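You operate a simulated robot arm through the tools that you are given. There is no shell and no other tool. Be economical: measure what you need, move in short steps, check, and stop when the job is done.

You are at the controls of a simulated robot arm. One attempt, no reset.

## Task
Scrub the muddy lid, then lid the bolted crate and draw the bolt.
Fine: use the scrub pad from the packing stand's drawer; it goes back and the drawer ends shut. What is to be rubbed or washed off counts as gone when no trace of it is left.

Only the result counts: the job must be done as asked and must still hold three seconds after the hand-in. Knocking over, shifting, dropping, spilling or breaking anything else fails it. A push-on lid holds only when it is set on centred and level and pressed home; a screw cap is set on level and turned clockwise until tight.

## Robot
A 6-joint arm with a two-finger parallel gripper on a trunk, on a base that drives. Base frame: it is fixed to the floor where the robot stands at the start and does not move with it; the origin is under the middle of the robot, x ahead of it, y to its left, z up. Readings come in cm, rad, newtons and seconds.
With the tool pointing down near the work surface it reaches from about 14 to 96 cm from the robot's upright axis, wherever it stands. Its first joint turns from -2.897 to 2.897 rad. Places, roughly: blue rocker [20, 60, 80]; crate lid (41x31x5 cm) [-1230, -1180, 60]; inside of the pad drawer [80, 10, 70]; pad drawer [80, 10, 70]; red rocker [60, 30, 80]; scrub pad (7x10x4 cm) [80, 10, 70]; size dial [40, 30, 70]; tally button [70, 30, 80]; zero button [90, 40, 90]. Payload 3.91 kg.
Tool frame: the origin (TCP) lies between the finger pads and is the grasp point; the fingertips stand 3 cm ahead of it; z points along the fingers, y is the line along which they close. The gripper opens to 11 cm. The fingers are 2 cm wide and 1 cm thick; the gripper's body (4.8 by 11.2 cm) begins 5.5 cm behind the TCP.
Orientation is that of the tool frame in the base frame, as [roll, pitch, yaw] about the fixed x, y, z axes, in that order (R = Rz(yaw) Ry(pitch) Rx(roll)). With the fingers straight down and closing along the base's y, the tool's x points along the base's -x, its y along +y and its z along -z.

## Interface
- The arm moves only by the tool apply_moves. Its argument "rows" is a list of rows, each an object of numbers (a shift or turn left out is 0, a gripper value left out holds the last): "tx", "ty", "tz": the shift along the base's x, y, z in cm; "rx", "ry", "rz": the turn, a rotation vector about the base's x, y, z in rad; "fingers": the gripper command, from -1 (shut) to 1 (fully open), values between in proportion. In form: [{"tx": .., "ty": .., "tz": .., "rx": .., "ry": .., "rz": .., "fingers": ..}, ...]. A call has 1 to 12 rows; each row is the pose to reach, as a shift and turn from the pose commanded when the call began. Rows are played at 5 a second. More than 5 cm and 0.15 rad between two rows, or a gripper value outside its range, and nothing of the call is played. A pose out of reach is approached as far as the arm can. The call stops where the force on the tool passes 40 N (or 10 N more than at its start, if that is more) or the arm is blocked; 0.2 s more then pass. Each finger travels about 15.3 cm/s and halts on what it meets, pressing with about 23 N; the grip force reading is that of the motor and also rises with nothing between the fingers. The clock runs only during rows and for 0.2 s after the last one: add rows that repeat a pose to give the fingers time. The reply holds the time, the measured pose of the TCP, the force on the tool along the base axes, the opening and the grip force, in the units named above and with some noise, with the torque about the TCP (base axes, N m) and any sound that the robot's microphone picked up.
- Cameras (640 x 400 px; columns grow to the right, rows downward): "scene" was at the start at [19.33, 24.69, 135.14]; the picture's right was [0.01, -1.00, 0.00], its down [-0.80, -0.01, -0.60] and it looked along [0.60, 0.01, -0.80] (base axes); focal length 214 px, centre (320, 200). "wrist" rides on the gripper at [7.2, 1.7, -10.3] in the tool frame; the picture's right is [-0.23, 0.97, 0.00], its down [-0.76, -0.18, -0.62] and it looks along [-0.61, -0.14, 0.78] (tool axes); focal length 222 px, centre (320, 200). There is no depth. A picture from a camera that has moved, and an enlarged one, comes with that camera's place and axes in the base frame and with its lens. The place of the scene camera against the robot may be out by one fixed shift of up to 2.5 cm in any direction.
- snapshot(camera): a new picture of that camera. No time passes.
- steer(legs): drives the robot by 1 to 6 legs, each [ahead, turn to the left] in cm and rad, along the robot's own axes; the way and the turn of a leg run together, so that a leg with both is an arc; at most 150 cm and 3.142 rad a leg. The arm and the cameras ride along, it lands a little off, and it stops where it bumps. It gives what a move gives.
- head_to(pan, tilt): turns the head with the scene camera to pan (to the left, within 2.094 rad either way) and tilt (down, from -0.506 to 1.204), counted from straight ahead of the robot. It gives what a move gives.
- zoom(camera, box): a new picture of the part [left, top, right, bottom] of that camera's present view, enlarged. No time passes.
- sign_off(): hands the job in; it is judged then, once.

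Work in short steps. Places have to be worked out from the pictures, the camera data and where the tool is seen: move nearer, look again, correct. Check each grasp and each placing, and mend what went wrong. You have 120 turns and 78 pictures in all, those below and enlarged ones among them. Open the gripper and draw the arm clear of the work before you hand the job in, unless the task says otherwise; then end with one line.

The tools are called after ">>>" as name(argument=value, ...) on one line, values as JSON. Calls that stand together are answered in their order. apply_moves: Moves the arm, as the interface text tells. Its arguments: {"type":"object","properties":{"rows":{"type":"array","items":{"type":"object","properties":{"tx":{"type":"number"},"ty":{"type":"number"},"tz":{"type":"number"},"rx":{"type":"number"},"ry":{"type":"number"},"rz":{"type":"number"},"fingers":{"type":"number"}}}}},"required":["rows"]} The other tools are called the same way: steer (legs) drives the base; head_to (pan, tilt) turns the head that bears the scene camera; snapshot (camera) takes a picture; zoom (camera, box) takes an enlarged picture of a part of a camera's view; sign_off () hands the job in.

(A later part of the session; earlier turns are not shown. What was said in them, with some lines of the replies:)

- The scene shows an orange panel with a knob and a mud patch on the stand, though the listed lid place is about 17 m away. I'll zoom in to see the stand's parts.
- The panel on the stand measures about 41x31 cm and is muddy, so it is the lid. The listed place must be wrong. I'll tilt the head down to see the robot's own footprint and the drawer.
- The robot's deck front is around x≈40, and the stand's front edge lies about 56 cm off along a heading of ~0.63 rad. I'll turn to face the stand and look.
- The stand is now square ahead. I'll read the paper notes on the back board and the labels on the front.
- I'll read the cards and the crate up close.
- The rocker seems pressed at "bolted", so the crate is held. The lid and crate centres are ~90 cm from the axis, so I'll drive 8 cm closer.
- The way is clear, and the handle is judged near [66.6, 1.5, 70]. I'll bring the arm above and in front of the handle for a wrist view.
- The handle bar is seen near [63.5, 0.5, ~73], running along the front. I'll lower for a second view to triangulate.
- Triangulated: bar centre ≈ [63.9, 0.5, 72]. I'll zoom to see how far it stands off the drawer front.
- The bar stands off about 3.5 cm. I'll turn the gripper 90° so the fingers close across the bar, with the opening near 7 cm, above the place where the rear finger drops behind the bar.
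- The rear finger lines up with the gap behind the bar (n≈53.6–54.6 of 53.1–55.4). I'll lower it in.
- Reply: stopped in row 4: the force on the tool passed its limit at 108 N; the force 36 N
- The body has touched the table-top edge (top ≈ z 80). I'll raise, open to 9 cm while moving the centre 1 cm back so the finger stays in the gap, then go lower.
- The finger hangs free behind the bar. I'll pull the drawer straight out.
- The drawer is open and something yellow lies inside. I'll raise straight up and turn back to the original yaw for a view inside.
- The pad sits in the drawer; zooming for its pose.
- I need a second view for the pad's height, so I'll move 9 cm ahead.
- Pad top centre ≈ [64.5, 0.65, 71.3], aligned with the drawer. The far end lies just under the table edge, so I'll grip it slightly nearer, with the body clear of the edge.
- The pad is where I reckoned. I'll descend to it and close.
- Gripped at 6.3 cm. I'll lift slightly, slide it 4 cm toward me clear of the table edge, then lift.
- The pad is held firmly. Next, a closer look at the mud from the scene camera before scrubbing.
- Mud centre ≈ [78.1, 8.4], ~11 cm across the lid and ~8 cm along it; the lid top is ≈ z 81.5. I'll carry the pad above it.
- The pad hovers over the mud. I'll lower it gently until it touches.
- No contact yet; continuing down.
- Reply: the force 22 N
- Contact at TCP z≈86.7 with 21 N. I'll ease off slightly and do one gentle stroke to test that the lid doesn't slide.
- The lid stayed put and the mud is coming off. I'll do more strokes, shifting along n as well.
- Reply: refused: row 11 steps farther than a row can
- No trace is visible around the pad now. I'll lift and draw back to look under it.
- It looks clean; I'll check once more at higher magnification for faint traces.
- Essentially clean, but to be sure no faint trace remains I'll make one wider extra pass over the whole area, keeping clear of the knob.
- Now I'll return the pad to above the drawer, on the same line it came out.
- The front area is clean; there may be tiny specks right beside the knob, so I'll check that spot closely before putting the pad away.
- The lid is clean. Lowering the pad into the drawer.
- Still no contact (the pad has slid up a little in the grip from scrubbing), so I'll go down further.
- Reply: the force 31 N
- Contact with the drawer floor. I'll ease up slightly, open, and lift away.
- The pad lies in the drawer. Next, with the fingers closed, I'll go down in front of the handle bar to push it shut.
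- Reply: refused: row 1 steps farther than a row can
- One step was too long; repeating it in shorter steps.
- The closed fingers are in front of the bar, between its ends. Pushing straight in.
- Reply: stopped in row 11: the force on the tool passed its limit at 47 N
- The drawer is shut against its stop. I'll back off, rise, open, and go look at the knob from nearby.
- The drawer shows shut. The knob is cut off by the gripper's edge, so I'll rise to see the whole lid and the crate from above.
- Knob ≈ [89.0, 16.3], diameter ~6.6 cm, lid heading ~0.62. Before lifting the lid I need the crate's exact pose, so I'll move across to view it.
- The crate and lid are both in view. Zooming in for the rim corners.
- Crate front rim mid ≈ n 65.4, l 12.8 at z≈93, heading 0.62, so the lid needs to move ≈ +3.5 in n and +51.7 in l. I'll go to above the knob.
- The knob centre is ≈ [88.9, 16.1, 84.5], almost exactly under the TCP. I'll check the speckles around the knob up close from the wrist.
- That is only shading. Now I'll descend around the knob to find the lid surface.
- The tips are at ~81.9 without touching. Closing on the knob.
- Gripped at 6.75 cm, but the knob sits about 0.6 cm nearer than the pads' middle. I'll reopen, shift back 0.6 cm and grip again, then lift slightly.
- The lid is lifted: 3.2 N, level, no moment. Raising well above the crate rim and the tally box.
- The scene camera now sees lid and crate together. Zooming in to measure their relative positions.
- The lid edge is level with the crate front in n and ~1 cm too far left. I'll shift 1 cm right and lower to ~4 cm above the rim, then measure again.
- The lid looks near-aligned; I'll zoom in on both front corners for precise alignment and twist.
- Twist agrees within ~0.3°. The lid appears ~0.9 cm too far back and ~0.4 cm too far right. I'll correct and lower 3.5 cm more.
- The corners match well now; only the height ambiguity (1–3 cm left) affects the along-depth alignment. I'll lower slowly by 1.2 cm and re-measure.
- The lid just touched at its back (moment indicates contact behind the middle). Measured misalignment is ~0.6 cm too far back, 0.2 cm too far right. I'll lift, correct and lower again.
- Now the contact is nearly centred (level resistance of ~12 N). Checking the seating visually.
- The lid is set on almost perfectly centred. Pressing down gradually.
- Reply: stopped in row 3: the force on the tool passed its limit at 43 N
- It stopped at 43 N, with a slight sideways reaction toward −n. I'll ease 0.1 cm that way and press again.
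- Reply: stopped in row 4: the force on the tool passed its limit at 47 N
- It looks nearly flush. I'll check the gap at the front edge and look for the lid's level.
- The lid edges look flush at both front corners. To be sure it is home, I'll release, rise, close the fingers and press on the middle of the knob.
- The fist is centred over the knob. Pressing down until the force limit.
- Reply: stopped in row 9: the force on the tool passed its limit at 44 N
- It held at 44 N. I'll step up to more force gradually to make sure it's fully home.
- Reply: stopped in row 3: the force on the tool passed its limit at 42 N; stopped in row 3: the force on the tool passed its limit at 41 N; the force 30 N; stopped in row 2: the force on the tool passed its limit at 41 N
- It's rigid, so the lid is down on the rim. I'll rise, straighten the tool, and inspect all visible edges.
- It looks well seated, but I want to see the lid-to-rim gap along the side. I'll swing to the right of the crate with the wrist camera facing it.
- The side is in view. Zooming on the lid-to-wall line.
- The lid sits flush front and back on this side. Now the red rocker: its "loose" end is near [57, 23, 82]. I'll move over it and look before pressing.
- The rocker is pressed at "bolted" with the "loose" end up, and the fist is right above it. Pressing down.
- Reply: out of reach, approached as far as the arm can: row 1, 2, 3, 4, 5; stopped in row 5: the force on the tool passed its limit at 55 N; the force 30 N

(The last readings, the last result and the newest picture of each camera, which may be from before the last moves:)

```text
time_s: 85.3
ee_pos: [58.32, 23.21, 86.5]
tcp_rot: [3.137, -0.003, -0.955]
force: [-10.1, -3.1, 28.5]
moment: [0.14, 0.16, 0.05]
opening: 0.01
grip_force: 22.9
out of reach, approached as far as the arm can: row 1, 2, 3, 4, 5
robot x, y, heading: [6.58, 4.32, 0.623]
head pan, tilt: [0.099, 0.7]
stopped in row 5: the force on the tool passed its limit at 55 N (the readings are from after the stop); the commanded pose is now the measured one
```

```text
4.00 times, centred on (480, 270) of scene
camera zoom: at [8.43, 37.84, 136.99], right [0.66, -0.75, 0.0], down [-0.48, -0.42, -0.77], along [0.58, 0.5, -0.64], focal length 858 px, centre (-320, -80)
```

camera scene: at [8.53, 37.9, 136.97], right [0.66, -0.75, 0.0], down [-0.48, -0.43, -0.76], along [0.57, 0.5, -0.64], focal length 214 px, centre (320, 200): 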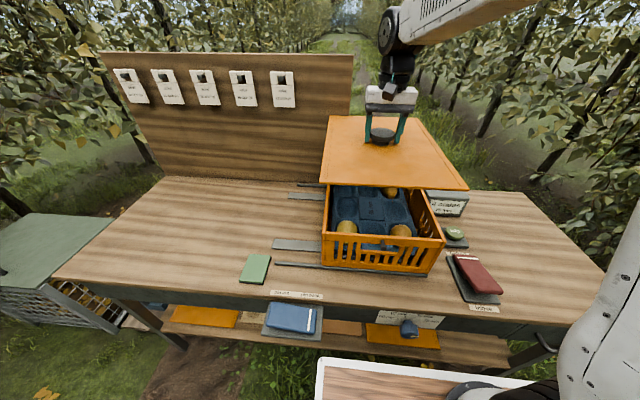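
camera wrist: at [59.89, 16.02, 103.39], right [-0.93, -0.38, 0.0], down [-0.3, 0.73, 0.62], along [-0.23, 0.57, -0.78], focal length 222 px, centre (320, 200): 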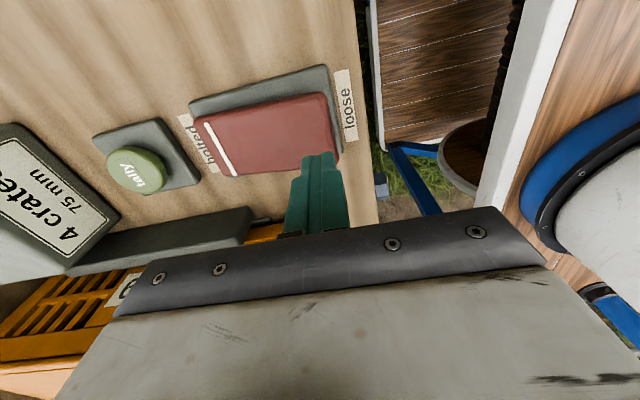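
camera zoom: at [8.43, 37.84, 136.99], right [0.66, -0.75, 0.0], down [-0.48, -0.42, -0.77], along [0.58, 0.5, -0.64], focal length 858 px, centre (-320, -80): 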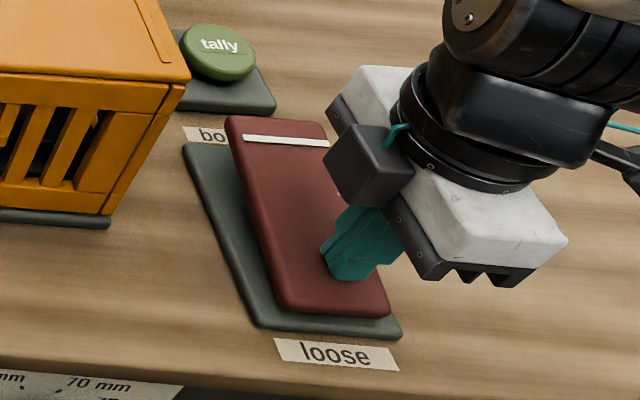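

The rocker has tipped to "loose". I'll lift off and check that it stays and that the bolt has drawn.

>>> apply_moves(rows=[{"tz": 3}, {"tz": 7}, {"tz": 11.5}, {"tz": 16}, {"tz": 20}])

>>> zoom(camera="scene", box=[320, 140, 560, 290])

>>> snapshot(camera="wrist")

```text
time_s: 86.5
ee_pos: [58.42, 23.32, 106.41]
tcp_rot: [3.138, -0.001, -0.955]
force: [0.5, 0.3, -0.3]
moment: [0.02, 0.0, -0.02]
opening: 0.02
grip_force: 22.8
robot x, y, heading: [6.29, 4.44, 0.622]
head pan, tilt: [0.099, 0.7]
```

```text
2.67 times, centred on (440, 215) of scene
camera zoom: at [8.55, 37.89, 136.97], right [0.66, -0.75, 0.0], down [-0.48, -0.42, -0.76], along [0.57, 0.5, -0.64], focal length 572 px, centre (0, 160)
```

zoom: 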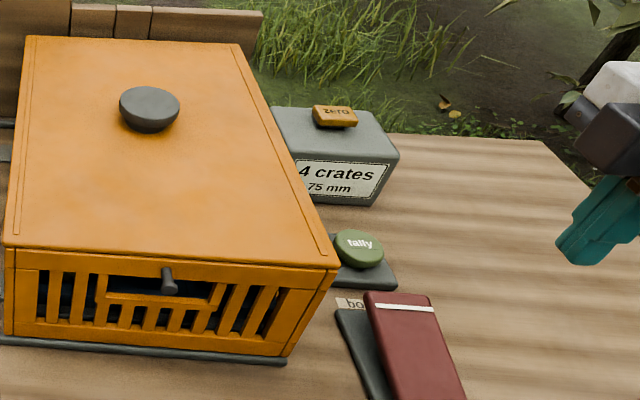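

```text
8 pictures are left
camera wrist: at [61.08, 16.44, 116.75], right [-0.93, -0.38, 0.0], down [-0.29, 0.73, 0.62], along [-0.24, 0.57, -0.78], focal length 222 px, centre (320, 200)
```

wrist: 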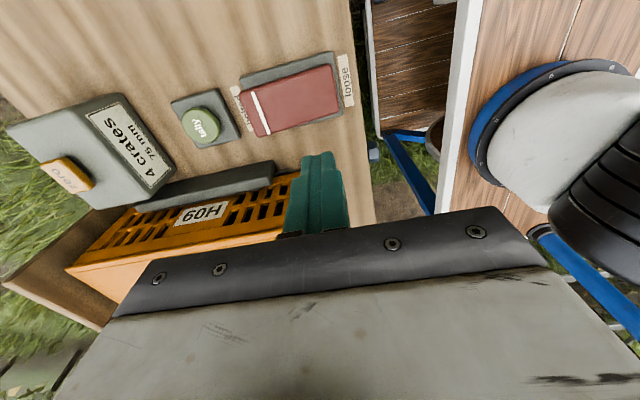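

The rocker stays at "loose" and the bolt's tip has withdrawn. I'll open the gripper, draw the arm clear to the right and up, and make a final check of the lid and drawer.

>>> apply_moves(rows=[{"tx": 1.7, "ty": -2.4, "tz": 3, "fingers": 1}, {"tx": 3.4, "ty": -4.8, "tz": 6}, {"tx": 5.1, "ty": -7.2, "tz": 9}, {"tx": 6.8, "ty": -9.6, "tz": 12}, {"tx": 8.5, "ty": -12, "tz": 14}])

>>> zoom(camera="scene", box=[345, 205, 425, 255])

>>> snapshot(camera="scene")

```text
time_s: 87.7
ee_pos: [67.28, 11.11, 120.31]
tcp_rot: [3.138, -0.002, -0.953]
force: [0.4, 0.2, -0.1]
moment: [-0.02, -0.04, -0.01]
opening: 11.0
grip_force: 0.0
robot x, y, heading: [6.24, 4.07, 0.619]
head pan, tilt: [0.099, 0.7]
```

```text
8.00 times, centred on (385, 230) of scene
camera zoom: at [8.51, 37.89, 136.97], right [0.66, -0.75, 0.0], down [-0.48, -0.42, -0.76], along [0.57, 0.5, -0.64], focal length 1716 px, centre (-200, -40)
```

zoom: 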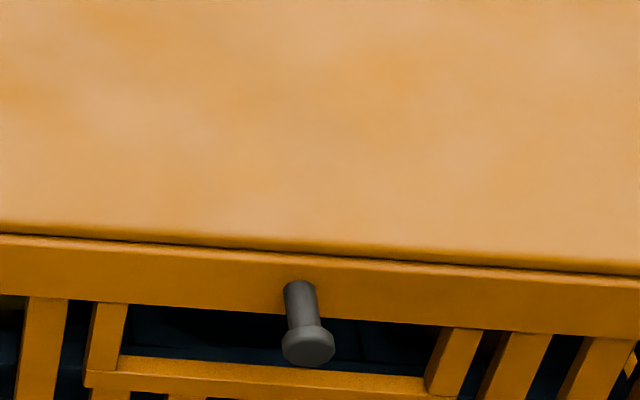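

```text
6 pictures are left
camera scene: at [8.51, 37.89, 136.97], right [0.66, -0.75, 0.0], down [-0.48, -0.42, -0.76], along [0.57, 0.5, -0.64], focal length 214 px, centre (320, 200)
```

scene: 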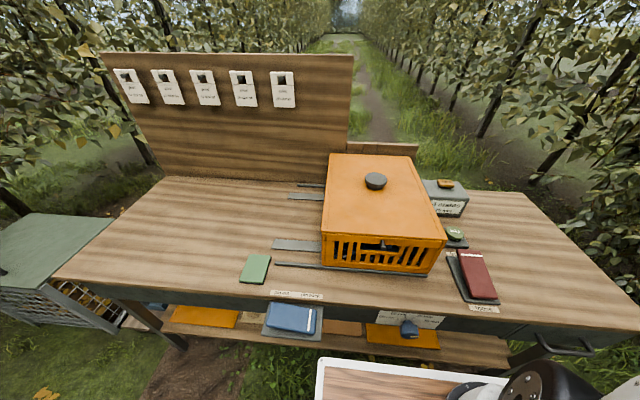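

The lid is clean and seated flush, the rocker is at "loose", the drawer is shut with the pad inside, and the arm is clear with the gripper open. Handing in.

>>> sign_off()

```text
The job is handed in.
```

I scrubbed the lid clean, set it on the crate and pressed it down flush. I then tipped the red rocker to "loose" to draw the bolt; the pad is back in its drawer, the drawer is shut, and the job is handed in.
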